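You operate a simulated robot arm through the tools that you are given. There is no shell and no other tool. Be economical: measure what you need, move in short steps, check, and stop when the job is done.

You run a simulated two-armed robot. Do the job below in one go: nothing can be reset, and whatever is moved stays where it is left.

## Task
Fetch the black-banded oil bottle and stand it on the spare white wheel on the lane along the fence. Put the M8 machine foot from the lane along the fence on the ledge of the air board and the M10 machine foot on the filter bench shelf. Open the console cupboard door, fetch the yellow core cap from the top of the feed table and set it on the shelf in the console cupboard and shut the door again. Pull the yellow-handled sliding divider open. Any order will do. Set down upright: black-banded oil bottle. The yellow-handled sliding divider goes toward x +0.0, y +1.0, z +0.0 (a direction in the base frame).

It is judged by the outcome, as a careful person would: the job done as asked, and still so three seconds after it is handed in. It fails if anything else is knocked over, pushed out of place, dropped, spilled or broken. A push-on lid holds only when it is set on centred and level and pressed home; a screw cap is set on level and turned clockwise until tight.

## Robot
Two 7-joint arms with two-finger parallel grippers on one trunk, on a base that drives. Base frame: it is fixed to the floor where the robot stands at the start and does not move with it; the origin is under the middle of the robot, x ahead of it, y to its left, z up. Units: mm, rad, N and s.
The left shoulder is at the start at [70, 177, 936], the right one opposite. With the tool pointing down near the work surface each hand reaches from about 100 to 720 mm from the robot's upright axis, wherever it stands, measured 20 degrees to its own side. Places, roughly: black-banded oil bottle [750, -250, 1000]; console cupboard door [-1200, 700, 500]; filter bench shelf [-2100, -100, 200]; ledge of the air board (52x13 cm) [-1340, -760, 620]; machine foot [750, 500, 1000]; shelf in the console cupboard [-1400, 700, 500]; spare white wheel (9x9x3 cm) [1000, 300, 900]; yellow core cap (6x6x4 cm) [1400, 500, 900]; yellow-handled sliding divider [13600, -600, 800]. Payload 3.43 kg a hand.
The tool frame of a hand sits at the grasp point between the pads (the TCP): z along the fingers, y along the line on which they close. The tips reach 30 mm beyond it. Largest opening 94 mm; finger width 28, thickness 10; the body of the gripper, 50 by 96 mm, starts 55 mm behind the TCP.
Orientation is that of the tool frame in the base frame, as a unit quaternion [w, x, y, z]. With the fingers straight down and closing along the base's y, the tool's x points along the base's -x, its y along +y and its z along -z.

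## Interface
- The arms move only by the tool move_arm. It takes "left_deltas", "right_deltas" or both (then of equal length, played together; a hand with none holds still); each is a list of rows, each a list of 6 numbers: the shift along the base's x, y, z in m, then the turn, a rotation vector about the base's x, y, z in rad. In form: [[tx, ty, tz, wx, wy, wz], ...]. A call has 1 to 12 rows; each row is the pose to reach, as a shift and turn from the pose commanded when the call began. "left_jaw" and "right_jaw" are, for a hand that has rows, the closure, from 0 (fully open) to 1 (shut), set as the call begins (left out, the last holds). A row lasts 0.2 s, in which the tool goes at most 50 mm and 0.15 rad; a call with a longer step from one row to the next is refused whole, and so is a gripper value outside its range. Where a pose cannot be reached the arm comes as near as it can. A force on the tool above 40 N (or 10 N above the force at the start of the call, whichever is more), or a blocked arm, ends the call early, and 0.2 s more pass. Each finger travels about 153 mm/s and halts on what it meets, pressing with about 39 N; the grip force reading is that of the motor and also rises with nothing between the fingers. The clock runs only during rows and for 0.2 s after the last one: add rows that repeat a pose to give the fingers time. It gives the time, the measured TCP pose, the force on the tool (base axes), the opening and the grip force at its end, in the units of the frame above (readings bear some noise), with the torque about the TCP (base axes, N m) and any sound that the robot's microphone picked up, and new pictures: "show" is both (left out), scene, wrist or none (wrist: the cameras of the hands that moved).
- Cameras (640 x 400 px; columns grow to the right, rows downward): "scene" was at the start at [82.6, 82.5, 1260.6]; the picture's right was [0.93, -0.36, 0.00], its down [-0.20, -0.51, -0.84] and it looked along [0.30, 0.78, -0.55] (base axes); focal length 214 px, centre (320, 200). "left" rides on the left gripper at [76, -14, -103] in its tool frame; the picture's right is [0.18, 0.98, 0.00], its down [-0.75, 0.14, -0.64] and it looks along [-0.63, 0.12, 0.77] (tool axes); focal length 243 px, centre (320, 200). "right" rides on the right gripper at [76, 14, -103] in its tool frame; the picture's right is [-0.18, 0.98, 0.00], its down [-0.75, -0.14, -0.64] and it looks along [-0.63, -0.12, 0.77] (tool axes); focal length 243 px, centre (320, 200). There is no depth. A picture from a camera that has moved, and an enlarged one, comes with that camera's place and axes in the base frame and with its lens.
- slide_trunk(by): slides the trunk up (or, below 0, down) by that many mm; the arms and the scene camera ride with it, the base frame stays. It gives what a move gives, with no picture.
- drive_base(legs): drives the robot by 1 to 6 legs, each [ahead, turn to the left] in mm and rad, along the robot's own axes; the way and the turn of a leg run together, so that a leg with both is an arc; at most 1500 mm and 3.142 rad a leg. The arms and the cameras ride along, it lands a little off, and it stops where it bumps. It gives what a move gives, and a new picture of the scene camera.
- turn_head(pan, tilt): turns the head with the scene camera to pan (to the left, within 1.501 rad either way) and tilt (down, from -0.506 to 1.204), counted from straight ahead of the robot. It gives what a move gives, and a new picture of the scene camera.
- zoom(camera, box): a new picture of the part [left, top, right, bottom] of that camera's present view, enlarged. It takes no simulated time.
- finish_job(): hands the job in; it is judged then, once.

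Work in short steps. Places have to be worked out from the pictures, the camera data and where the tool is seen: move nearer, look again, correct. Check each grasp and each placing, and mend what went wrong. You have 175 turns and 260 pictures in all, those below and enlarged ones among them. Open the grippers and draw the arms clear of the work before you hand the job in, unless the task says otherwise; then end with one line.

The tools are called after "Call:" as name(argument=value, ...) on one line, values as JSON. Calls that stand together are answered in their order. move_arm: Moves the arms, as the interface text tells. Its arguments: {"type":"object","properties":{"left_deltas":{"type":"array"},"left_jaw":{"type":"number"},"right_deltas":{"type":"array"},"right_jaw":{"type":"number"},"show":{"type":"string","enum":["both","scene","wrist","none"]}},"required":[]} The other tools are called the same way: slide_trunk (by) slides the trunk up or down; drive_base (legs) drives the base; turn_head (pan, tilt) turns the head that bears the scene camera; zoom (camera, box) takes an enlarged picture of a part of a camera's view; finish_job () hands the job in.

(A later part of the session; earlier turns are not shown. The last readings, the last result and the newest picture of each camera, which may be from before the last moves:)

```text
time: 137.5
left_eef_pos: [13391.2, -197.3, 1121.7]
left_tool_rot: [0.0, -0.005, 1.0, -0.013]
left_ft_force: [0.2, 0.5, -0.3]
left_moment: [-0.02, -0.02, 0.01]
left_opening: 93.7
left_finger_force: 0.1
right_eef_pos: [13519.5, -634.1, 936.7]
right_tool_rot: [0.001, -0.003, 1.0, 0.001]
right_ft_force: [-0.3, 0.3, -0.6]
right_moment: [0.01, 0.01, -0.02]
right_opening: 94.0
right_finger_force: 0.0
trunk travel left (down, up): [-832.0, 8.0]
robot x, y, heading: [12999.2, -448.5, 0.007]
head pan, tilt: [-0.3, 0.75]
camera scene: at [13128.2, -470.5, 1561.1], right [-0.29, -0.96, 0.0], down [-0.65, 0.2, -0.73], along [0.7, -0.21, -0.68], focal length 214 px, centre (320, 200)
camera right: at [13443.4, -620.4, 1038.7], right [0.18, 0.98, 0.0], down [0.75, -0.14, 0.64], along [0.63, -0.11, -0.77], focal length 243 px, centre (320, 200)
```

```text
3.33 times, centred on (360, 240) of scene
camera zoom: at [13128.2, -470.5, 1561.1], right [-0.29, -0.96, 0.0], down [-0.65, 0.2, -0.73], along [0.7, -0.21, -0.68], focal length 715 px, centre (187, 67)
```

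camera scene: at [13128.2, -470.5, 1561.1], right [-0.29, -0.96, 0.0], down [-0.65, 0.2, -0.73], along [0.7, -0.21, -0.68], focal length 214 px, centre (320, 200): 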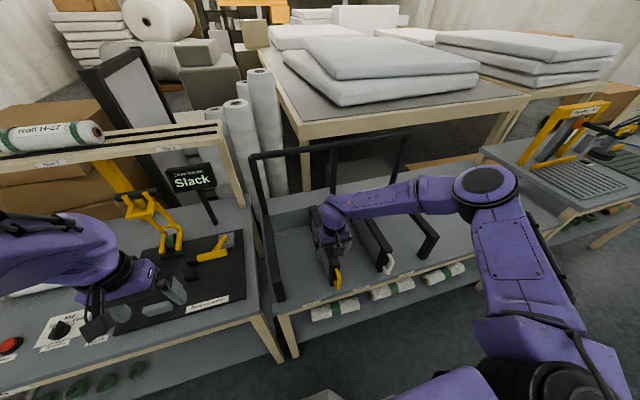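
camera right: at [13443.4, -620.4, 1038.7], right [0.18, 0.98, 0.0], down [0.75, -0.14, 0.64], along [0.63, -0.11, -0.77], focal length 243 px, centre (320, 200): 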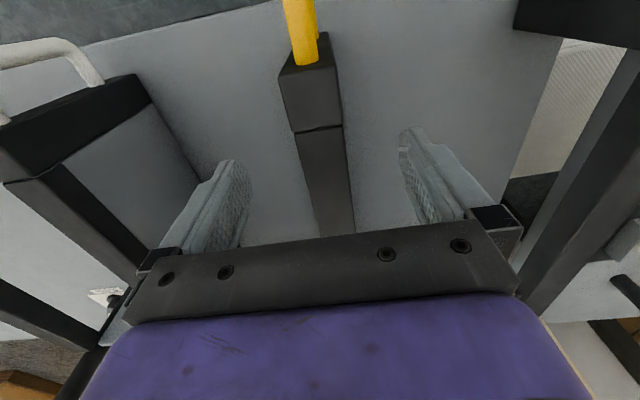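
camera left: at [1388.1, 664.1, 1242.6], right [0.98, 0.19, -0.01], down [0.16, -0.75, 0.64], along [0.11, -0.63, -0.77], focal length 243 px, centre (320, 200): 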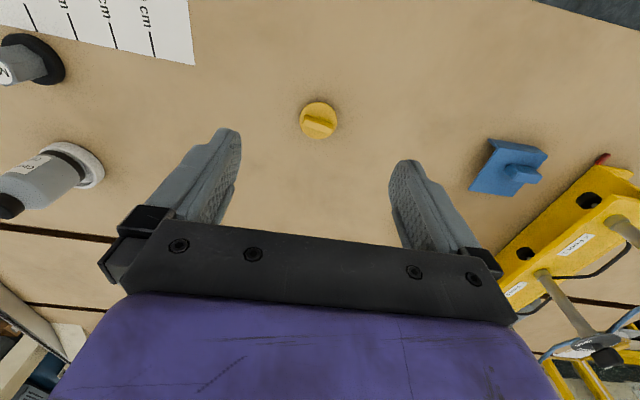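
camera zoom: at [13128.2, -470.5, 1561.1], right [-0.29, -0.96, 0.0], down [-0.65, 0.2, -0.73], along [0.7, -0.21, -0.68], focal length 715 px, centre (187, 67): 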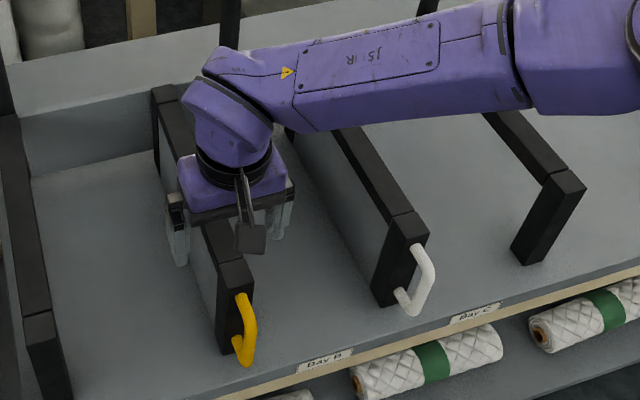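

The panel's top rail (~z 905) is between the fingers. I descend 45 mm and close on it.

Call:
move_arm(right_deltas=[[0, 0, -0.02, 0, 0, 0], [0, 0, -0.045, 0, 0, 0], [0, 0, -0.045, 0, 0, 0]], show="none")

Call:
move_arm(right_deltas=[[0, 0, 0, 0, 0, 0], [0, 0, 0, 0, 0, 0], [0, 0, 0, 0, 0, 0]], right_jaw=1, show="wrist")

```text
time: 138.3
left_eef_pos: [13392.2, -197.4, 1121.8]
left_tool_rot: [0.001, -0.006, 1.0, -0.013]
left_ft_force: [-0.4, -0.2, -0.6]
left_moment: [0.01, 0.02, -0.02]
left_opening: 93.9
left_finger_force: 0.0
right_eef_pos: [13519.4, -634.5, 891.1]
right_tool_rot: [0.001, -0.002, 1.0, 0.001]
right_ft_force: [0.0, -0.1, -0.2]
right_moment: [-0.02, 0.0, -0.04]
right_opening: 94.1
right_finger_force: 0.0
trunk travel left (down, up): [-832.0, 8.0]
robot x, y, heading: [12998.9, -448.0, 0.008]
head pan, tilt: [-0.3, 0.75]
```

```text
time: 139.1
left_eef_pos: [13391.2, -193.9, 1120.7]
left_tool_rot: [0.0, -0.007, 1.0, -0.014]
left_ft_force: [-0.5, 0.2, -0.2]
left_moment: [-0.02, -0.03, 0.02]
left_opening: 93.8
left_finger_force: 0.0
right_eef_pos: [13519.3, -631.2, 890.8]
right_tool_rot: [0.0, -0.004, 1.0, 0.001]
right_ft_force: [-2.2, 14.1, -5.3]
right_moment: [-0.02, 0.16, -1.09]
right_opening: 32.5
right_finger_force: 45.5
trunk travel left (down, up): [-832.0, 8.0]
robot x, y, heading: [12997.9, -444.5, 0.0]
head pan, tilt: [-0.3, 0.75]
camera right: at [13442.7, -618.1, 993.8], right [0.18, 0.98, 0.0], down [0.75, -0.14, 0.64], along [0.63, -0.11, -0.77], focal length 243 px, centre (320, 200)
```

right: 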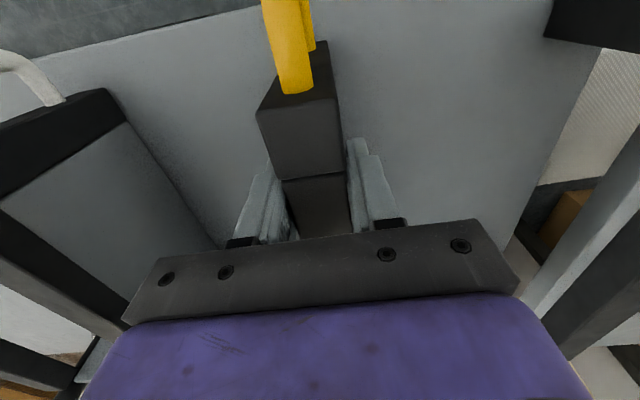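

Gripped the rail (32 mm). I slide toward +y.

Call:
move_arm(right_deltas=[[0, 0.012, 0, 0, 0, 0], [0, 0.024, 0, 0, 0, 0], [0, 0.036, 0, 0, 0, 0], [0, 0.048, 0, 0, 0, 0], [0, 0.06, 0, 0, 0, 0], [0, 0.06, 0, 0, 0, 0]], show="scene")

```text
time: 139.6
left_eef_pos: [13391.4, -202.2, 1123.4]
left_tool_rot: [0.003, -0.003, 1.0, -0.016]
left_ft_force: [0.0, 1.3, 0.5]
left_moment: [-0.05, 0.03, -0.03]
left_opening: 94.2
left_finger_force: 0.1
right_eef_pos: [13518.0, -631.5, 890.9]
right_tool_rot: [0.001, 0.004, 1.0, -0.006]
right_ft_force: [-7.3, -25.3, 6.7]
right_moment: [1.31, -0.73, 0.85]
right_opening: 32.9
right_finger_force: 44.6
trunk travel left (down, up): [-832.0, 8.0]
robot x, y, heading: [12999.2, -447.4, -0.003]
head pan, tilt: [-0.3, 0.75]
stopped in row 2 (right hand): the force on the tool passed its limit at 46 N (the readings are from after the stop); the commanded pose is now the measured one
camera scene: at [13125.3, -474.2, 1561.4], right [-0.3, -0.95, 0.0], down [-0.65, 0.21, -0.73], along [0.7, -0.22, -0.68], focal length 214 px, centre (320, 200)
```

scene: 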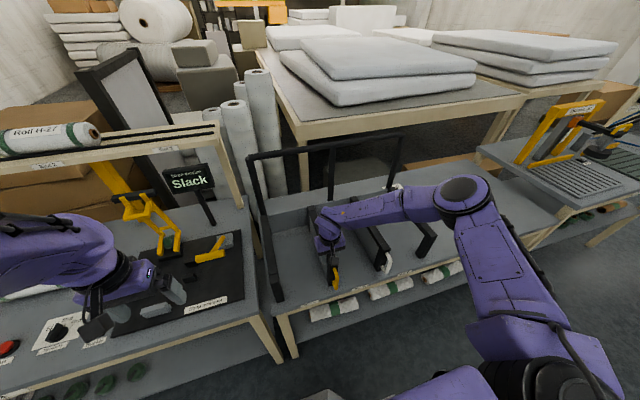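

It resisted (46 N peak) with a fast step. I try again more gently.

Call:
move_arm(right_deltas=[[0, 0.003, 0, 0, 0, 0], [0, 0.006, 0, 0, 0, 0], [0, 0.009, 0, 0, 0, 0], [0, 0.012, 0, 0, 0, 0], [0, 0.015, 0, 0, 0, 0], [0, 0.018, 0, 0, 0, 0], [0, 0.022, 0, 0, 0, 0], [0, 0.026, 0, 0, 0, 0], [0, 0.03, 0, 0, 0, 0]], show="none")

```text
time: 140.2
left_eef_pos: [13390.4, -201.8, 1123.7]
left_tool_rot: [0.003, -0.003, 1.0, -0.021]
left_ft_force: [-0.4, 0.5, 0.3]
left_moment: [-0.04, 0.02, -0.01]
left_opening: 94.0
left_finger_force: 0.0
right_eef_pos: [13518.5, -629.0, 890.9]
right_tool_rot: [0.002, 0.006, 1.0, -0.008]
right_ft_force: [-8.6, -26.0, 9.5]
right_moment: [1.22, -0.55, 0.96]
right_opening: 32.6
right_finger_force: 45.3
trunk travel left (down, up): [-832.0, 8.0]
robot x, y, heading: [13002.0, -448.0, -0.009]
head pan, tilt: [-0.3, 0.75]
stopped in row 2 (right hand): the force on the tool passed its limit at 44 N (the readings are from after the stop); the commanded pose is now the measured one
```

It crept ~2 mm; likely strong damping or friction. I try 1 mm per row.

Call:
move_arm(right_deltas=[[0, 0.001, 0, 0, 0, 0], [0, 0.002, 0, 0, 0, 0], [0, 0.003, 0, 0, 0, 0], [0, 0.004, 0, 0, 0, 0], [0, 0.005, 0, 0, 0, 0], [0, 0.006, 0, 0, 0, 0], [0, 0.007, 0, 0, 0, 0], [0, 0.008, 0, 0, 0, 0], [0, 0.009, 0, 0, 0, 0], [0, 0.01, 0, 0, 0, 0]], show="none")

```text
time: 141.1
left_eef_pos: [13389.8, -201.3, 1124.5]
left_tool_rot: [0.003, -0.005, 1.0, -0.021]
left_ft_force: [-0.2, 0.5, -1.3]
left_moment: [-0.03, -0.04, -0.02]
left_opening: 94.2
left_finger_force: 0.1
right_eef_pos: [13518.6, -626.0, 891.1]
right_tool_rot: [0.002, 0.007, 1.0, -0.009]
right_ft_force: [-9.8, -24.2, 10.9]
right_moment: [1.23, -0.62, 0.98]
right_opening: 32.7
right_finger_force: 44.8
trunk travel left (down, up): [-832.0, 8.0]
robot x, y, heading: [12996.8, -442.6, -0.014]
head pan, tilt: [-0.3, 0.75]
stopped in row 4 (right hand): the force on the tool passed its limit at 41 N (the readings are from after the stop); the commanded pose is now the measured one
```

I check visually whether the divider actually moved.

Call:
zoom(camera="scene", box=[280, 180, 440, 300])

Call:
zoom(camera="right", box=[160, 0, 480, 200])

```text
3.33 times, centred on (360, 240) of scene
camera zoom: at [13123.7, -474.8, 1561.3], right [-0.31, -0.95, 0.0], down [-0.65, 0.21, -0.73], along [0.7, -0.22, -0.68], focal length 715 px, centre (187, 67)
```

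zoom: 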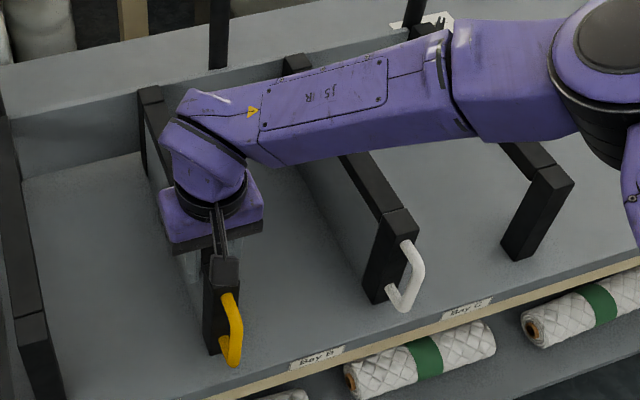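

```text
2.00 times, centred on (320, 100) of right
camera zoom: at [13443.1, -608.6, 992.8], right [0.2, 0.98, -0.02], down [0.75, -0.14, 0.65], along [0.63, -0.14, -0.76], focal length 485 px, centre (320, 400)
```

zoom: 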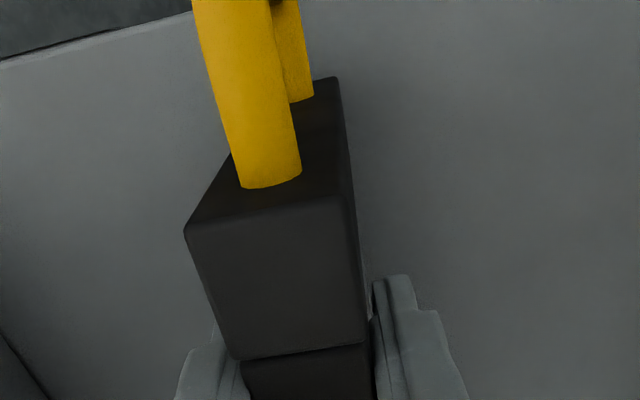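

The divider does seem to be moving slightly. I continue with short ratcheting calls so that the force limit isn't tripped.

Call:
move_arm(right_deltas=[[0, 0.001, 0, 0, 0, 0], [0, 0.002, 0, 0, 0, 0], [0, 0.003, 0, 0, 0, 0]], show="none")

Call:
move_arm(right_deltas=[[0, 0.002, 0, 0, 0, 0], [0, 0.003, 0, 0, 0, 0], [0, 0.004, 0, 0, 0, 0]], show="none")

Call:
move_arm(right_deltas=[[0, 0.002, 0, 0, 0, 0], [0, 0.004, 0, 0, 0, 0], [0, 0.006, 0, 0, 0, 0]], show="none")

```text
time: 141.9
left_eef_pos: [13390.5, -204.5, 1125.3]
left_tool_rot: [0.002, -0.006, 1.0, -0.018]
left_ft_force: [0.6, -0.4, 0.5]
left_moment: [-0.01, -0.02, 0.0]
left_opening: 94.1
left_finger_force: 0.0
right_eef_pos: [13517.3, -622.7, 891.5]
right_tool_rot: [0.002, 0.006, 1.0, -0.006]
right_ft_force: [-9.1, -30.4, 16.3]
right_moment: [0.45, 0.51, 0.54]
right_opening: 32.5
right_finger_force: 45.1
trunk travel left (down, up): [-832.0, 8.0]
robot x, y, heading: [12999.1, -447.2, -0.007]
head pan, tilt: [-0.3, 0.75]
```

```text
time: 142.7
left_eef_pos: [13389.8, -204.8, 1123.6]
left_tool_rot: [0.003, -0.005, 1.0, -0.017]
left_ft_force: [-1.2, 0.8, -0.3]
left_moment: [-0.01, 0.0, 0.02]
left_opening: 94.0
left_finger_force: 0.0
right_eef_pos: [13519.0, -618.8, 890.4]
right_tool_rot: [0.002, 0.006, 1.0, -0.005]
right_ft_force: [-8.9, -31.8, 9.5]
right_moment: [0.74, -0.72, 0.54]
right_opening: 32.5
right_finger_force: 45.1
trunk travel left (down, up): [-832.0, 8.0]
robot x, y, heading: [13000.4, -447.7, -0.008]
head pan, tilt: [-0.3, 0.75]
```

```text
time: 143.5
left_eef_pos: [13390.6, -201.7, 1122.4]
left_tool_rot: [0.004, -0.004, 1.0, -0.022]
left_ft_force: [-0.1, 1.4, 0.6]
left_moment: [-0.02, 0.01, -0.01]
left_opening: 93.8
left_finger_force: 0.2
right_eef_pos: [13519.8, -616.5, 890.5]
right_tool_rot: [0.001, 0.01, 1.0, -0.012]
right_ft_force: [-7.2, -27.2, 7.1]
right_moment: [1.37, -0.26, 1.12]
right_opening: 32.9
right_finger_force: 44.7
trunk travel left (down, up): [-832.0, 8.0]
robot x, y, heading: [12999.5, -450.2, -0.012]
head pan, tilt: [-0.3, 0.75]
stopped in row 3 (right hand): the force on the tool passed its limit at 49 N (the readings are from after the stop); the commanded pose is now the measured one
```

It slides under about 30 N of friction. I continue at ~1 mm/row with longer calls, pre-loading first.

Call:
move_arm(right_deltas=[[0, 0.001, 0, 0, 0, 0], [0, 0.002, 0, 0, 0, 0], [0, 0.003, 0, 0, 0, 0]], show="none")

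Call:
move_arm(right_deltas=[[0, 0.001, 0, 0, 0, 0], [0, 0.002, 0, 0, 0, 0], [0, 0.003, 0, 0, 0, 0], [0, 0.004, 0, 0, 0, 0], [0, 0.005, 0, 0, 0, 0], [0, 0.006, 0, 0, 0, 0], [0, 0.007, 0, 0, 0, 0], [0, 0.008, 0, 0, 0, 0], [0, 0.009, 0, 0, 0, 0], [0, 0.01, 0, 0, 0, 0], [0, 0.011, 0, 0, 0, 0], [0, 0.012, 0, 0, 0, 0]], show="none")

```text
time: 144.3
left_eef_pos: [13389.8, -205.4, 1125.4]
left_tool_rot: [0.003, -0.006, 1.0, -0.018]
left_ft_force: [-0.2, 0.8, 0.1]
left_moment: [-0.06, 0.01, 0.03]
left_opening: 94.3
left_finger_force: 0.1
right_eef_pos: [13519.6, -613.7, 889.8]
right_tool_rot: [0.0, 0.009, 1.0, -0.006]
right_ft_force: [-11.0, -30.5, 6.7]
right_moment: [0.72, -0.28, 0.51]
right_opening: 32.5
right_finger_force: 44.9
trunk travel left (down, up): [-832.0, 8.0]
robot x, y, heading: [12996.0, -446.9, -0.006]
head pan, tilt: [-0.3, 0.75]
```

```text
time: 146.7
left_eef_pos: [13390.1, -202.3, 1123.9]
left_tool_rot: [0.003, -0.003, 1.0, -0.022]
left_ft_force: [-0.2, 0.7, -1.2]
left_moment: [-0.07, 0.01, 0.0]
left_opening: 93.9
left_finger_force: 0.0
right_eef_pos: [13519.5, -603.1, 890.6]
right_tool_rot: [0.001, 0.011, 1.0, -0.012]
right_ft_force: [-7.1, -25.1, 7.8]
right_moment: [1.37, -0.08, 1.14]
right_opening: 32.8
right_finger_force: 44.9
trunk travel left (down, up): [-832.0, 8.0]
robot x, y, heading: [12996.3, -444.3, -0.015]
head pan, tilt: [-0.3, 0.75]
stopped in row 12 (right hand): the force on the tool passed its limit at 44 N (the readings are from after the stop); the commanded pose is now the measured one
```

Steady progress (28 mm so far). I queue several such gentle strokes; the force limit protects at the end stop.

Call:
move_arm(right_deltas=[[0, 0.001, 0, 0, 0, 0], [0, 0.002, 0, 0, 0, 0], [0, 0.003, 0, 0, 0, 0]], show="none")

Call:
move_arm(right_deltas=[[0, 0.001, 0, 0, 0, 0], [0, 0.002, 0, 0, 0, 0], [0, 0.003, 0, 0, 0, 0], [0, 0.004, 0, 0, 0, 0], [0, 0.005, 0, 0, 0, 0], [0, 0.006, 0, 0, 0, 0], [0, 0.007, 0, 0, 0, 0], [0, 0.008, 0, 0, 0, 0], [0, 0.009, 0, 0, 0, 0]], show="none")

Call:
move_arm(right_deltas=[[0, 0.001, 0, 0, 0, 0], [0, 0.002, 0, 0, 0, 0], [0, 0.003, 0, 0, 0, 0], [0, 0.004, 0, 0, 0, 0], [0, 0.005, 0, 0, 0, 0], [0, 0.006, 0, 0, 0, 0], [0, 0.007, 0, 0, 0, 0], [0, 0.008, 0, 0, 0, 0], [0, 0.009, 0, 0, 0, 0]], show="none")

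Call:
move_arm(right_deltas=[[0, 0.0015, 0, 0, 0, 0], [0, 0.003, 0, 0, 0, 0], [0, 0.0045, 0, 0, 0, 0], [0, 0.006, 0, 0, 0, 0], [0, 0.0075, 0, 0, 0, 0], [0, 0.009, 0, 0, 0, 0], [0, 0.0105, 0, 0, 0, 0], [0, 0.012, 0, 0, 0, 0], [0, 0.0135, 0, 0, 0, 0]], show="scene")

```text
time: 147.5
left_eef_pos: [13390.2, -205.2, 1124.6]
left_tool_rot: [0.003, -0.005, 1.0, -0.018]
left_ft_force: [0.3, -0.2, -0.5]
left_moment: [-0.02, 0.02, -0.01]
left_opening: 93.8
left_finger_force: 0.0
right_eef_pos: [13518.9, -600.6, 890.8]
right_tool_rot: [0.003, 0.008, 1.0, -0.009]
right_ft_force: [-8.1, -31.7, 9.9]
right_moment: [0.73, 0.49, 0.81]
right_opening: 32.7
right_finger_force: 45.4
trunk travel left (down, up): [-832.0, 8.0]
robot x, y, heading: [13002.2, -454.5, -0.009]
head pan, tilt: [-0.3, 0.75]
```

```text
time: 149.5
left_eef_pos: [13390.8, -206.7, 1125.6]
left_tool_rot: [0.003, -0.005, 1.0, -0.017]
left_ft_force: [-1.1, -0.6, 0.2]
left_moment: [0.01, -0.02, -0.05]
left_opening: 93.9
left_finger_force: 0.2
right_eef_pos: [13518.5, -592.1, 890.7]
right_tool_rot: [0.002, 0.009, 1.0, -0.007]
right_ft_force: [-9.1, -36.3, 11.6]
right_moment: [0.66, 0.16, 0.71]
right_opening: 32.5
right_finger_force: 45.0
trunk travel left (down, up): [-832.0, 8.0]
robot x, y, heading: [12997.7, -451.0, -0.012]
head pan, tilt: [-0.3, 0.75]
```

```text
time: 151.5
left_eef_pos: [13391.9, -206.4, 1124.8]
left_tool_rot: [0.003, -0.004, 1.0, -0.018]
left_ft_force: [0.6, 0.7, -0.2]
left_moment: [0.03, -0.02, 0.03]
left_opening: 94.1
left_finger_force: 0.0
right_eef_pos: [13520.1, -581.6, 890.7]
right_tool_rot: [0.002, 0.008, 1.0, -0.008]
right_ft_force: [-7.6, -36.9, 11.8]
right_moment: [0.82, 0.18, 0.77]
right_opening: 32.3
right_finger_force: 44.8
trunk travel left (down, up): [-832.0, 8.0]
robot x, y, heading: [12994.8, -447.5, -0.011]
head pan, tilt: [-0.3, 0.75]
```

```text
time: 153.2
left_eef_pos: [13389.9, -202.2, 1124.6]
left_tool_rot: [0.004, -0.004, 1.0, -0.02]
left_ft_force: [1.1, 0.2, 0.1]
left_moment: [-0.04, -0.02, -0.02]
left_opening: 93.8
left_finger_force: 0.0
right_eef_pos: [13519.1, -574.6, 890.7]
right_tool_rot: [0.002, 0.013, 1.0, -0.013]
right_ft_force: [-8.8, -30.0, 9.3]
right_moment: [1.36, -0.31, 1.12]
right_opening: 33.2
right_finger_force: 44.7
trunk travel left (down, up): [-832.0, 8.0]
robot x, y, heading: [12999.6, -448.8, -0.014]
head pan, tilt: [-0.3, 0.75]
stopped in row 8 (right hand): the force on the tool passed its limit at 49 N (the readings are from after the stop); the commanded pose is now the measured one
camera scene: at [13123.5, -478.5, 1561.2], right [-0.31, -0.95, 0.0], down [-0.65, 0.21, -0.73], along [0.7, -0.23, -0.68], focal length 214 px, centre (320, 200)
```

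scene: 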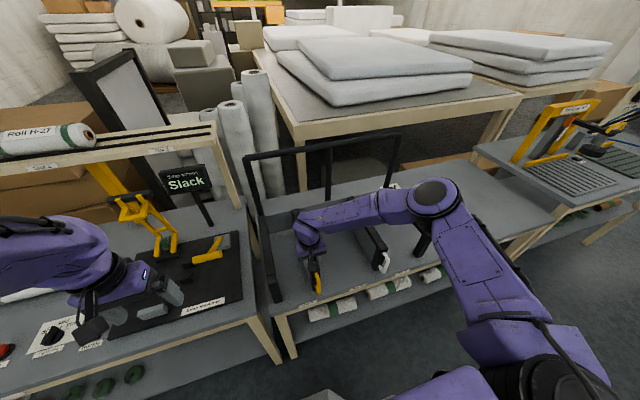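

The divider has moved ~57 mm and continues toward the left. I queue more strokes.

Call:
move_arm(right_deltas=[[0, 0.001, 0, 0, 0, 0], [0, 0.002, 0, 0, 0, 0], [0, 0.003, 0, 0, 0, 0]], show="none")

Call:
move_arm(right_deltas=[[0, 0.001, 0, 0, 0, 0], [0, 0.002, 0, 0, 0, 0], [0, 0.003, 0, 0, 0, 0], [0, 0.004, 0, 0, 0, 0], [0, 0.005, 0, 0, 0, 0], [0, 0.006, 0, 0, 0, 0], [0, 0.007, 0, 0, 0, 0], [0, 0.008, 0, 0, 0, 0], [0, 0.009, 0, 0, 0, 0], [0, 0.01, 0, 0, 0, 0]], show="none")

Call:
move_arm(right_deltas=[[0, 0.001, 0, 0, 0, 0], [0, 0.002, 0, 0, 0, 0], [0, 0.003, 0, 0, 0, 0], [0, 0.004, 0, 0, 0, 0], [0, 0.005, 0, 0, 0, 0], [0, 0.006, 0, 0, 0, 0], [0, 0.007, 0, 0, 0, 0], [0, 0.008, 0, 0, 0, 0], [0, 0.009, 0, 0, 0, 0], [0, 0.01, 0, 0, 0, 0]], show="none")

Call:
move_arm(right_deltas=[[0, 0.001, 0, 0, 0, 0], [0, 0.002, 0, 0, 0, 0], [0, 0.003, 0, 0, 0, 0], [0, 0.004, 0, 0, 0, 0], [0, 0.005, 0, 0, 0, 0], [0, 0.006, 0, 0, 0, 0], [0, 0.007, 0, 0, 0, 0], [0, 0.008, 0, 0, 0, 0], [0, 0.009, 0, 0, 0, 0], [0, 0.01, 0, 0, 0, 0]], show="none")

Call:
move_arm(right_deltas=[[0, 0.001, 0, 0, 0, 0], [0, 0.002, 0, 0, 0, 0], [0, 0.003, 0, 0, 0, 0], [0, 0.004, 0, 0, 0, 0], [0, 0.005, 0, 0, 0, 0], [0, 0.006, 0, 0, 0, 0], [0, 0.007, 0, 0, 0, 0], [0, 0.008, 0, 0, 0, 0], [0, 0.009, 0, 0, 0, 0], [0, 0.01, 0, 0, 0, 0]], show="scene")

```text
time: 154.0
left_eef_pos: [13389.3, -206.0, 1125.3]
left_tool_rot: [0.003, -0.005, 1.0, -0.017]
left_ft_force: [-0.3, 0.1, -0.4]
left_moment: [0.01, -0.01, -0.02]
left_opening: 94.0
left_finger_force: 0.1
right_eef_pos: [13520.3, -570.1, 890.8]
right_tool_rot: [0.001, 0.01, 1.0, -0.01]
right_ft_force: [-10.9, -33.9, 7.8]
right_moment: [0.8, 0.06, 0.69]
right_opening: 32.9
right_finger_force: 44.9
trunk travel left (down, up): [-832.0, 8.0]
robot x, y, heading: [13000.4, -448.2, -0.009]
head pan, tilt: [-0.3, 0.75]
```

```text
time: 156.2
left_eef_pos: [13391.2, -208.0, 1125.1]
left_tool_rot: [0.003, -0.005, 1.0, -0.017]
left_ft_force: [0.4, -0.6, 0.8]
left_moment: [-0.01, 0.01, -0.02]
left_opening: 93.9
left_finger_force: 0.1
right_eef_pos: [13518.9, -561.5, 890.0]
right_tool_rot: [0.002, 0.01, 1.0, -0.009]
right_ft_force: [-13.6, -37.8, 6.0]
right_moment: [0.97, -0.35, 0.65]
right_opening: 32.7
right_finger_force: 44.6
trunk travel left (down, up): [-832.0, 8.0]
robot x, y, heading: [12999.6, -446.2, -0.01]
head pan, tilt: [-0.3, 0.75]
```

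```text
time: 158.4
left_eef_pos: [13391.5, -206.5, 1125.3]
left_tool_rot: [0.004, -0.005, 1.0, -0.018]
left_ft_force: [0.0, -1.3, -0.3]
left_moment: [-0.02, 0.0, 0.02]
left_opening: 93.9
left_finger_force: 0.0
right_eef_pos: [13519.8, -550.9, 890.5]
right_tool_rot: [0.001, 0.01, 1.0, -0.009]
right_ft_force: [-8.9, -36.8, 7.8]
right_moment: [1.07, -0.54, 0.82]
right_opening: 32.7
right_finger_force: 45.2
trunk travel left (down, up): [-832.0, 8.0]
robot x, y, heading: [12999.5, -446.9, -0.011]
head pan, tilt: [-0.3, 0.75]
```

```text
time: 160.6
left_eef_pos: [13390.6, -206.1, 1123.8]
left_tool_rot: [0.002, -0.004, 1.0, -0.017]
left_ft_force: [0.1, 0.4, -0.6]
left_moment: [-0.02, -0.01, 0.02]
left_opening: 93.9
left_finger_force: 0.1
right_eef_pos: [13520.4, -541.8, 891.1]
right_tool_rot: [0.001, 0.009, 1.0, -0.009]
right_ft_force: [-9.1, -34.7, 7.3]
right_moment: [0.93, -0.01, 0.79]
right_opening: 32.3
right_finger_force: 44.7
trunk travel left (down, up): [-832.0, 8.0]
robot x, y, heading: [13001.1, -450.9, -0.012]
head pan, tilt: [-0.3, 0.75]
```

```text
time: 162.8
left_eef_pos: [13390.7, -206.7, 1123.7]
left_tool_rot: [0.003, -0.004, 1.0, -0.018]
left_ft_force: [0.3, -0.2, -0.1]
left_moment: [0.02, -0.02, 0.01]
left_opening: 93.9
left_finger_force: 0.0
right_eef_pos: [13520.5, -532.1, 889.7]
right_tool_rot: [0.0, 0.009, 1.0, -0.009]
right_ft_force: [-8.7, -36.2, 3.1]
right_moment: [1.3, -0.65, 0.86]
right_opening: 32.7
right_finger_force: 45.5
trunk travel left (down, up): [-832.0, 8.0]
robot x, y, heading: [13001.8, -449.4, -0.013]
head pan, tilt: [-0.3, 0.75]
camera scene: at [13125.1, -486.4, 1561.0], right [-0.31, -0.95, -0.01], down [-0.65, 0.21, -0.73], along [0.7, -0.22, -0.68], focal length 214 px, centre (320, 200)
```

scene: 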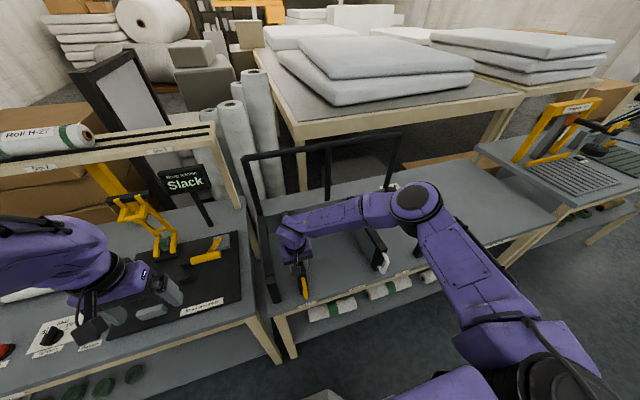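

100 mm so far with about 90 mm left to the end wall. I continue.

Call:
move_arm(right_deltas=[[0, 0.001, 0, 0, 0, 0], [0, 0.002, 0, 0, 0, 0], [0, 0.003, 0, 0, 0, 0], [0, 0.004, 0, 0, 0, 0], [0, 0.005, 0, 0, 0, 0], [0, 0.006, 0, 0, 0, 0], [0, 0.007, 0, 0, 0, 0], [0, 0.008, 0, 0, 0, 0], [0, 0.009, 0, 0, 0, 0], [0, 0.01, 0, 0, 0, 0], [0, 0.011, 0, 0, 0, 0]], show="none")

Call:
move_arm(right_deltas=[[0, 0.001, 0, 0, 0, 0], [0, 0.002, 0, 0, 0, 0], [0, 0.003, 0, 0, 0, 0], [0, 0.004, 0, 0, 0, 0], [0, 0.005, 0, 0, 0, 0], [0, 0.006, 0, 0, 0, 0], [0, 0.007, 0, 0, 0, 0], [0, 0.008, 0, 0, 0, 0], [0, 0.009, 0, 0, 0, 0], [0, 0.01, 0, 0, 0, 0], [0, 0.011, 0, 0, 0, 0]], show="none")

Call:
move_arm(right_deltas=[[0, 0.001, 0, 0, 0, 0], [0, 0.002, 0, 0, 0, 0], [0, 0.003, 0, 0, 0, 0], [0, 0.004, 0, 0, 0, 0], [0, 0.005, 0, 0, 0, 0], [0, 0.006, 0, 0, 0, 0], [0, 0.007, 0, 0, 0, 0], [0, 0.008, 0, 0, 0, 0], [0, 0.009, 0, 0, 0, 0], [0, 0.01, 0, 0, 0, 0], [0, 0.011, 0, 0, 0, 0]], show="none")

Call:
move_arm(right_deltas=[[0, 0.001, 0, 0, 0, 0], [0, 0.002, 0, 0, 0, 0], [0, 0.003, 0, 0, 0, 0], [0, 0.004, 0, 0, 0, 0], [0, 0.005, 0, 0, 0, 0], [0, 0.006, 0, 0, 0, 0], [0, 0.007, 0, 0, 0, 0], [0, 0.008, 0, 0, 0, 0], [0, 0.009, 0, 0, 0, 0], [0, 0.01, 0, 0, 0, 0]], show="both")

```text
time: 163.7
left_eef_pos: [13390.9, -203.9, 1125.5]
left_tool_rot: [0.003, -0.002, 1.0, -0.019]
left_ft_force: [0.2, 0.3, -0.5]
left_moment: [-0.01, 0.04, 0.0]
left_opening: 93.9
left_finger_force: 0.0
right_eef_pos: [13519.6, -532.2, 890.5]
right_tool_rot: [0.001, 0.014, 1.0, -0.015]
right_ft_force: [-8.6, -34.9, 11.6]
right_moment: [1.36, 0.25, 1.08]
right_opening: 33.1
right_finger_force: 44.9
trunk travel left (down, up): [-832.0, 8.0]
robot x, y, heading: [12999.6, -451.7, -0.01]
head pan, tilt: [-0.3, 0.75]
stopped in row 4 (right hand): the force on the tool passed its limit at 48 N (the readings are from after the stop); the commanded pose is now the measured one
```

```text
time: 164.3
left_eef_pos: [13390.3, -203.1, 1123.1]
left_tool_rot: [0.004, -0.005, 1.0, -0.02]
left_ft_force: [-0.1, 0.2, -0.2]
left_moment: [-0.01, -0.05, 0.02]
left_opening: 94.4
left_finger_force: 0.1
right_eef_pos: [13520.9, -531.7, 891.1]
right_tool_rot: [0.001, 0.015, 1.0, -0.018]
right_ft_force: [-10.8, -30.9, 13.9]
right_moment: [1.25, 0.05, 1.18]
right_opening: 33.4
right_finger_force: 44.8
trunk travel left (down, up): [-832.0, 8.0]
robot x, y, heading: [12995.6, -452.6, -0.02]
head pan, tilt: [-0.3, 0.75]
stopped in row 3 (right hand): the force on the tool passed its limit at 49 N (the readings are from after the stop); the commanded pose is now the measured one
```

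```text
time: 164.9
left_eef_pos: [13388.6, -203.2, 1123.7]
left_tool_rot: [0.004, -0.004, 1.0, -0.02]
left_ft_force: [-0.4, 0.6, 0.5]
left_moment: [-0.02, 0.0, 0.01]
left_opening: 94.0
left_finger_force: 0.0
right_eef_pos: [13520.1, -532.4, 888.8]
right_tool_rot: [0.0, 0.016, 1.0, -0.019]
right_ft_force: [-11.4, -28.9, 15.5]
right_moment: [1.23, -0.06, 1.2]
right_opening: 33.6
right_finger_force: 45.3
trunk travel left (down, up): [-832.0, 8.0]
robot x, y, heading: [12996.8, -454.4, -0.024]
head pan, tilt: [-0.3, 0.75]
stopped in row 3 (right hand): the force on the tool passed its limit at 47 N (the readings are from after the stop); the commanded pose is now the measured one
```

```text
time: 165.6
left_eef_pos: [13388.4, -202.0, 1123.8]
left_tool_rot: [0.005, -0.004, 1.0, -0.02]
left_ft_force: [-0.2, 0.6, 0.4]
left_moment: [0.01, -0.02, 0.02]
left_opening: 93.8
left_finger_force: 0.0
right_eef_pos: [13520.5, -531.7, 889.2]
right_tool_rot: [0.0, 0.017, 1.0, -0.02]
right_ft_force: [-14.1, -27.8, 17.2]
right_moment: [1.19, -0.02, 1.2]
right_opening: 33.5
right_finger_force: 44.8
trunk travel left (down, up): [-832.0, 8.0]
robot x, y, heading: [12997.2, -451.5, -0.026]
head pan, tilt: [-0.3, 0.75]
stopped in row 3 (right hand): the force on the tool passed its limit at 46 N (the readings are from after the stop); the commanded pose is now the measured one
camera scene: at [13121.0, -483.2, 1561.5], right [-0.32, -0.95, 0.0], down [-0.64, 0.22, -0.73], along [0.7, -0.23, -0.68], focal length 214 px, centre (320, 200)
camera right: at [13445.3, -510.5, 991.0], right [0.22, 0.97, -0.04], down [0.75, -0.14, 0.65], along [0.62, -0.17, -0.76], focal length 243 px, centre (320, 200)
```

scene: 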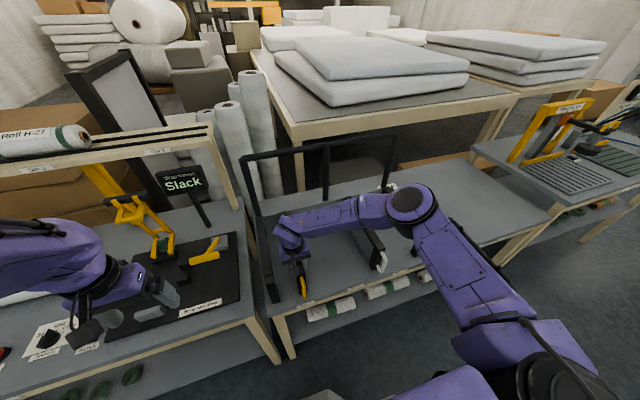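
right: 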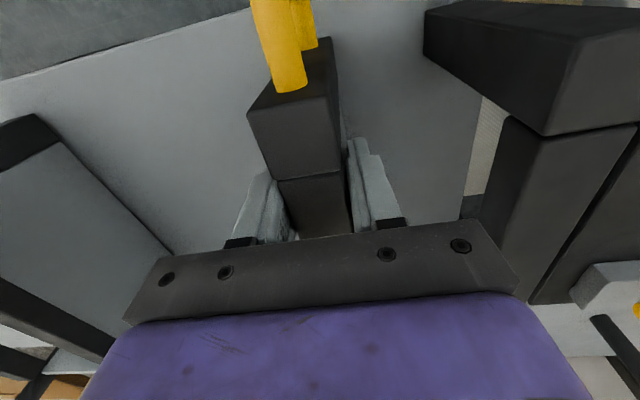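

It stopped firmly after exactly ~100 mm: the end stop. I release and lift away.

Call:
move_arm(right_deltas=[[0, 0, 0, 0, 0, 0], [0, 0, 0, 0, 0, 0], [0, 0, 0.04, 0, 0, 0], [0, 0, 0.08, 0, 0, 0], [0, 0, 0.12, 0, 0, 0], [-0.04, 0, 0.15, 0, 0, 0], [-0.08, 0, 0.18, 0, 0, 0]], right_jaw=0)

Call:
zoom(camera="scene", box=[220, 180, 420, 310])

```text
time: 167.2
left_eef_pos: [13391.5, -200.4, 1122.9]
left_tool_rot: [0.003, -0.005, 1.0, -0.021]
left_ft_force: [-0.9, -0.6, -1.0]
left_moment: [-0.01, -0.06, 0.02]
left_opening: 94.3
left_finger_force: 0.1
right_eef_pos: [13441.7, -528.2, 1065.7]
right_tool_rot: [0.0, 0.015, 1.0, -0.021]
right_ft_force: [0.0, 0.2, 0.1]
right_moment: [0.02, -0.04, -0.01]
right_opening: 94.0
right_finger_force: 0.1
trunk travel left (down, up): [-832.0, 8.0]
robot x, y, heading: [12997.4, -450.0, -0.021]
head pan, tilt: [-0.3, 0.75]
camera scene: at [13124.9, -479.6, 1561.2], right [-0.32, -0.95, 0.0], down [-0.65, 0.22, -0.73], along [0.69, -0.23, -0.68], focal length 214 px, centre (320, 200)
camera right: at [13365.9, -507.2, 1167.7], right [0.22, 0.98, -0.04], down [0.75, -0.14, 0.65], along [0.62, -0.17, -0.76], focal length 243 px, centre (320, 200)
```

scene: 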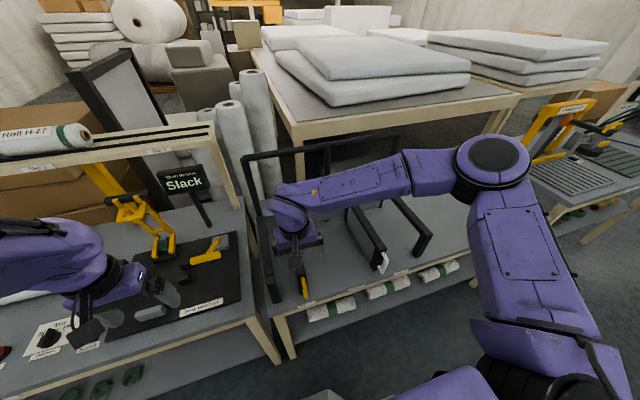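
right: 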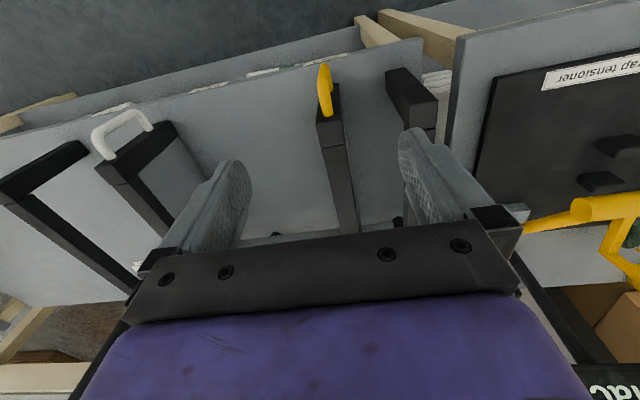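

```text
3.08 times, centred on (320, 245) of scene
camera zoom: at [13124.9, -479.6, 1561.2], right [-0.32, -0.95, 0.0], down [-0.65, 0.22, -0.73], along [0.69, -0.23, -0.68], focal length 660 px, centre (320, 62)
```

zoom: 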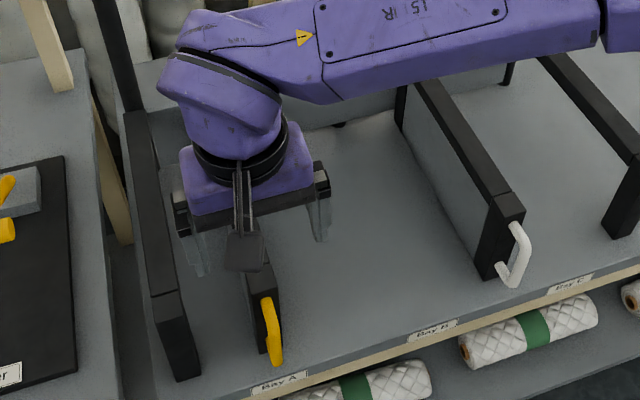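

Divider is open. I reverse out of the corridor, turn round, and head back.

Call:
drive_base(legs=[[0, -0.08], [-1500, 0], [-1500, 0], [0, 2.72]])

Call:
turn_head(pan=0.0, tilt=0.2)

```text
time: 188.2
left_eef_pos: [9599.3, -113.0, 1122.2]
left_tool_rot: [-0.021, 0.963, -0.267, 0.004]
left_ft_force: [-0.4, 0.7, 0.1]
left_moment: [0.01, -0.01, 0.0]
left_opening: 94.1
left_finger_force: 0.1
right_eef_pos: [9726.7, 193.5, 1064.6]
right_tool_rot: [-0.019, 0.957, -0.289, 0.007]
right_ft_force: [-0.7, 0.2, 0.1]
right_moment: [-0.01, -0.02, -0.01]
right_opening: 93.6
right_finger_force: 0.0
trunk travel left (down, up): [-832.0, 8.0]
robot x, y, heading: [10067.2, -104.7, 2.575]
head pan, tilt: [-0.3, 0.75]
camera scene: at [9971.0, -14.8, 1561.0], right [0.77, 0.64, 0.0], down [0.44, -0.52, -0.73], along [-0.47, 0.56, -0.68], focal length 214 px, centre (320, 200)
```

scene: 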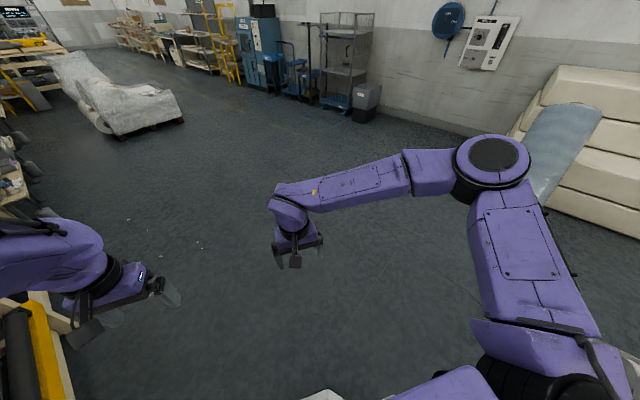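

```text
time: 189.2
left_eef_pos: [9598.6, -111.2, 1122.6]
left_tool_rot: [-0.02, 0.963, -0.267, 0.004]
left_ft_force: [-0.3, -0.5, -0.3]
left_moment: [0.01, 0.01, 0.0]
left_opening: 94.2
left_finger_force: 0.0
right_eef_pos: [9727.0, 194.2, 1064.8]
right_tool_rot: [-0.019, 0.957, -0.288, 0.007]
right_ft_force: [-0.3, 0.9, -0.2]
right_moment: [0.02, -0.01, -0.01]
right_opening: 94.1
right_finger_force: 0.0
trunk travel left (down, up): [-832.0, 8.0]
robot x, y, heading: [10070.3, -107.4, 2.566]
head pan, tilt: [0.0, 0.201]
camera scene: at [9945.9, -27.8, 1610.6], right [0.54, 0.84, 0.0], down [0.17, -0.11, -0.98], along [-0.82, 0.53, -0.2], focal length 214 px, centre (320, 200)
```

scene: 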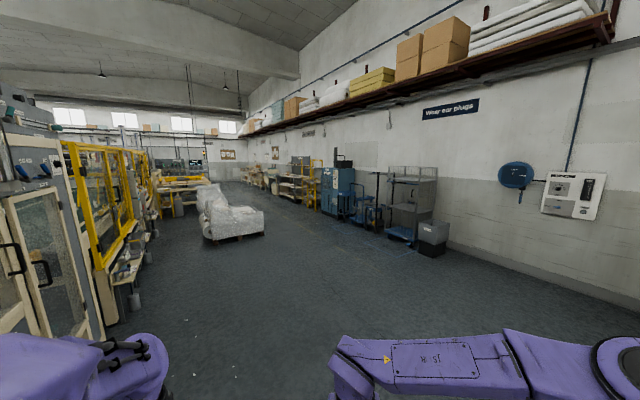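

I drive back across to the aisle and along it.

Call:
drive_base(legs=[[1317, 0.085], [1317, 0], [1317, 0], [0, 0.49], [1500, 0], [1500, 0]])

```text
time: 223.7
left_eef_pos: [3207.4, 1688.8, 1122.5]
left_tool_rot: [-0.021, 1.0, -0.009, -0.002]
left_ft_force: [-0.6, -0.2, 0.4]
left_moment: [0.0, -0.02, 0.0]
left_opening: 94.2
left_finger_force: 0.0
right_eef_pos: [3166.1, 2017.7, 1066.1]
right_tool_rot: [-0.019, 0.999, -0.03, 0.002]
right_ft_force: [-0.4, 0.3, -0.1]
right_moment: [0.0, 0.02, 0.02]
right_opening: 93.9
right_finger_force: 0.1
trunk travel left (down, up): [-832.0, 8.0]
robot x, y, heading: [3609.3, 1927.2, 3.091]
head pan, tilt: [0.0, 0.201]
camera scene: at [3465.4, 1935.1, 1610.7], right [0.05, 1.0, 0.0], down [0.2, -0.01, -0.98], along [-0.98, 0.05, -0.2], focal length 214 px, centre (320, 200)
```

scene: 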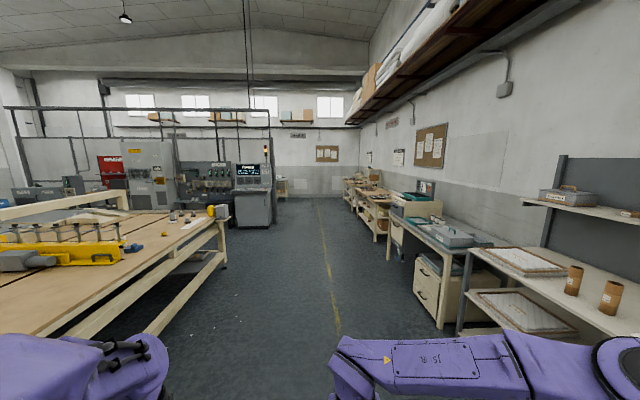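

The console is visible in the distance; I zoom on it to see the cupboard.

Call:
zoom(camera="scene", box=[90, 140, 290, 240])

```text
3.20 times, centred on (190, 190) of scene
camera zoom: at [3465.4, 1935.1, 1610.7], right [0.05, 1.0, 0.0], down [0.2, -0.01, -0.98], along [-0.98, 0.05, -0.2], focal length 686 px, centre (736, 232)
```

zoom: 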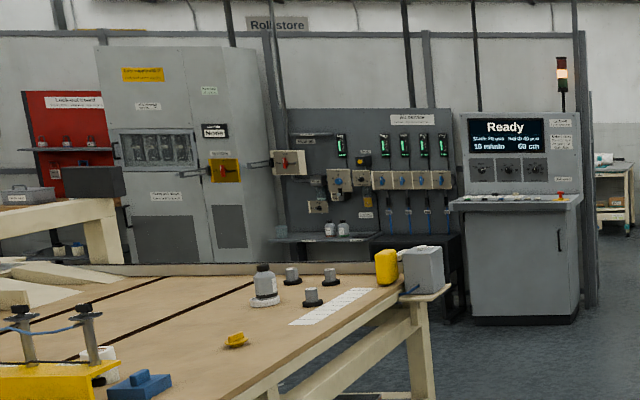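

The door has its handle at its right (+y) side, hinged at −y, and is tall. I'll grip the cap's bar with the left hand, tool pitched, pointing along −x. I drive to (1220,1040) facing the table.

Call:
drive_base(legs=[[0, 0.228], [1213, 0], [1213, 0], [0, 1.393], [455, 0]])

Call:
turn_head(pan=0.25, tilt=0.8)

```text
time: 242.1
left_eef_pos: [1526.1, 615.1, 1123.4]
left_tool_rot: [-0.013, 0.689, 0.724, -0.017]
left_ft_force: [0.8, -0.3, 0.4]
left_moment: [-0.05, -0.04, -0.02]
left_opening: 94.0
left_finger_force: 0.1
right_eef_pos: [1200.9, 550.7, 1064.8]
right_tool_rot: [-0.015, 0.704, 0.71, -0.014]
right_ft_force: [1.0, -0.6, -0.4]
right_moment: [-0.01, 0.03, 0.01]
right_opening: 94.0
right_finger_force: 0.0
trunk travel left (down, up): [-832.0, 8.0]
robot x, y, heading: [1258.3, 998.6, -1.551]
head pan, tilt: [0.0, 0.201]
camera scene: at [1262.0, 854.8, 1610.8], right [-1.0, -0.02, 0.0], down [0.0, 0.2, -0.98], along [0.02, -0.98, -0.2], focal length 214 px, centre (320, 200)
```

scene: 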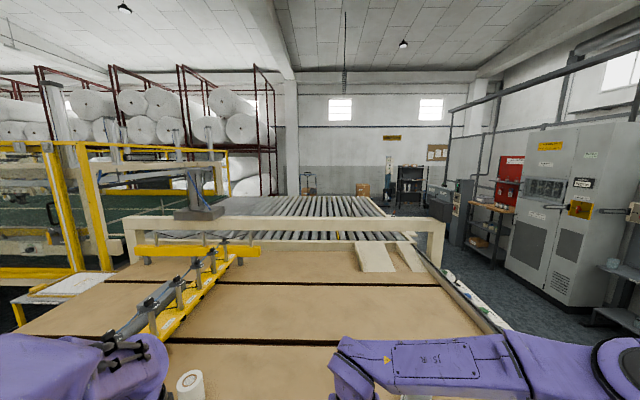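

```text
time: 243.1
left_eef_pos: [1526.0, 612.7, 1122.8]
left_tool_rot: [-0.014, 0.689, 0.725, -0.016]
left_ft_force: [0.1, 0.0, 0.1]
left_moment: [0.01, 0.03, -0.01]
left_opening: 94.1
left_finger_force: 0.0
right_eef_pos: [1200.9, 549.4, 1064.8]
right_tool_rot: [-0.016, 0.704, 0.71, -0.014]
right_ft_force: [0.2, -0.4, -0.1]
right_moment: [-0.01, -0.01, -0.03]
right_opening: 94.0
right_finger_force: 0.0
trunk travel left (down, up): [-832.0, 8.0]
robot x, y, heading: [1261.8, 996.5, -1.548]
head pan, tilt: [0.25, 0.799]
camera scene: at [1281.6, 869.1, 1557.1], right [-0.96, -0.27, 0.0], down [-0.19, 0.69, -0.7], along [0.19, -0.67, -0.72], focal length 214 px, centre (320, 200)
```

scene: 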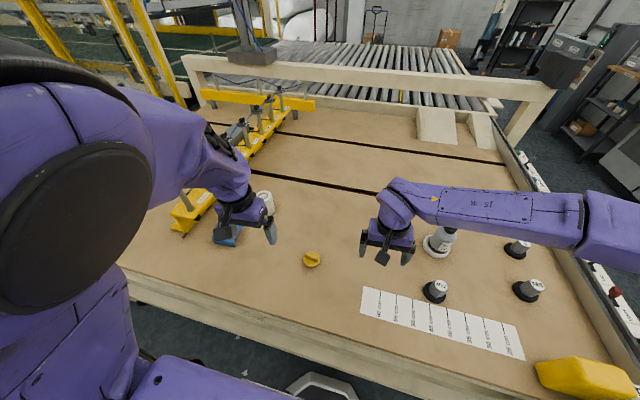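

Cap at ≈(1411,519). I yaw the left tool −1.75 rad (so it will face −x), at safe height.

Call:
move_arm(left_deltas=[[0, 0, 0.0, 0, 0, -0.146], [0, 0, 0.0, 0, 0, -0.292], [0, 0, 0.0, 0, 0, -0.438], [0, 0, 0.0, 0, 0, -0.584], [0, 0, 0, 0, 0, -0.73], [0, 0, 0, 0, 0, -0.876], [0, 0, 0, 0, 0, -1.022], [0, 0, 0, 0, 0, -1.168], [0, 0, 0, 0, 0, -1.314], [0, 0, 0, 0, 0, -1.46], [0, 0, 0, 0, 0, -1.606], [0, 0, 0, 0, 0, -1.75]])

```text
time: 245.7
left_eef_pos: [1525.5, 612.8, 1122.2]
left_tool_rot: [-0.021, 0.998, -0.066, -0.001]
left_ft_force: [-0.5, 0.1, 0.7]
left_moment: [0.0, 0.03, -0.01]
left_opening: 94.0
left_finger_force: 0.0
right_eef_pos: [1198.3, 549.9, 1064.8]
right_tool_rot: [-0.015, 0.704, 0.71, -0.013]
right_ft_force: [0.0, 0.0, 0.0]
right_moment: [0.02, 0.0, 0.02]
right_opening: 94.1
right_finger_force: 0.0
trunk travel left (down, up): [-832.0, 8.0]
robot x, y, heading: [1256.8, 998.2, -1.547]
head pan, tilt: [0.25, 0.799]
camera scene: at [1281.4, 868.7, 1557.0], right [-0.96, -0.27, 0.0], down [-0.19, 0.69, -0.7], along [0.19, -0.67, -0.72], focal length 214 px, centre (320, 200)
camera left: at [1602.4, 614.5, 1225.1], right [0.05, -1.0, -0.04], down [-0.77, -0.07, 0.64], along [-0.64, 0.0, -0.77], focal length 243 px, centre (320, 200)
```

scene: 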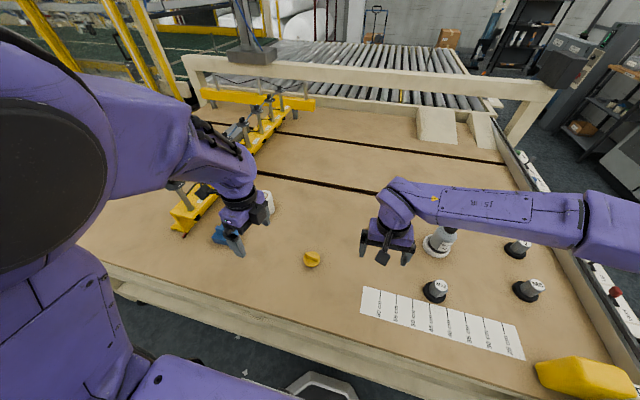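
left: 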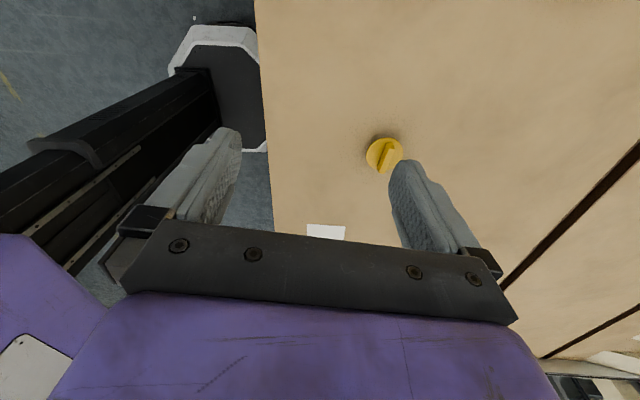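

Yaw achieved. Bar runs along about (-1,+0.22). Now I pitch the left tool to 45° and approach a pre-grasp above/behind the cap.

Call:
move_arm(left_deltas=[[0, -0.01, -0.01, 0.023, 0.129, -0.015], [0, -0.02, -0.02, 0.045, 0.258, -0.03], [0, -0.03, -0.03, 0.068, 0.387, -0.045], [0, -0.045, -0.04, 0.091, 0.516, -0.06], [0, -0.06, -0.05, 0.113, 0.645, -0.075], [0, -0.08, -0.06, 0.136, 0.774, -0.09], [0, -0.08, -0.06, 0.136, 0.774, -0.09]])

```text
time: 247.3
left_eef_pos: [1526.2, 534.3, 1063.1]
left_tool_rot: [-0.06, 0.916, -0.109, -0.38]
left_ft_force: [0.1, 0.0, 0.4]
left_moment: [-0.03, 0.0, 0.0]
left_opening: 94.2
left_finger_force: 0.1
right_eef_pos: [1200.3, 550.1, 1065.9]
right_tool_rot: [-0.016, 0.703, 0.71, -0.013]
right_ft_force: [0.2, 0.1, -0.7]
right_moment: [0.0, -0.01, -0.01]
right_opening: 94.0
right_finger_force: 0.0
trunk travel left (down, up): [-832.0, 8.0]
robot x, y, heading: [1258.7, 999.9, -1.548]
head pan, tilt: [0.25, 0.799]
camera scene: at [1281.2, 869.4, 1557.1], right [-0.96, -0.27, 0.0], down [-0.19, 0.69, -0.7], along [0.19, -0.67, -0.72], focal length 214 px, centre (320, 200)
camera left: at [1650.9, 516.2, 1081.0], right [-0.12, -0.98, -0.16], down [-0.11, -0.14, 0.98], along [-0.99, 0.13, -0.09], focal length 243 px, centre (320, 200)
```

scene: 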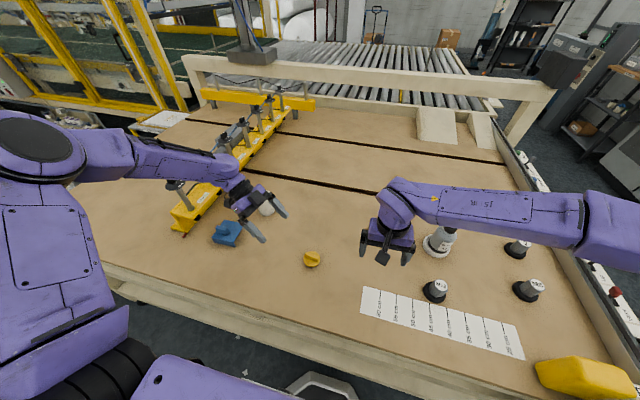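
left: 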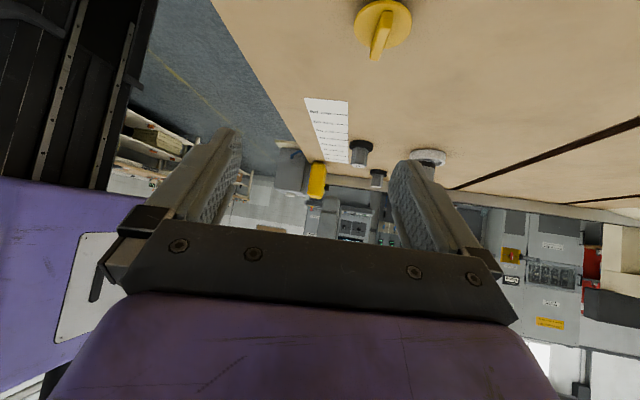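

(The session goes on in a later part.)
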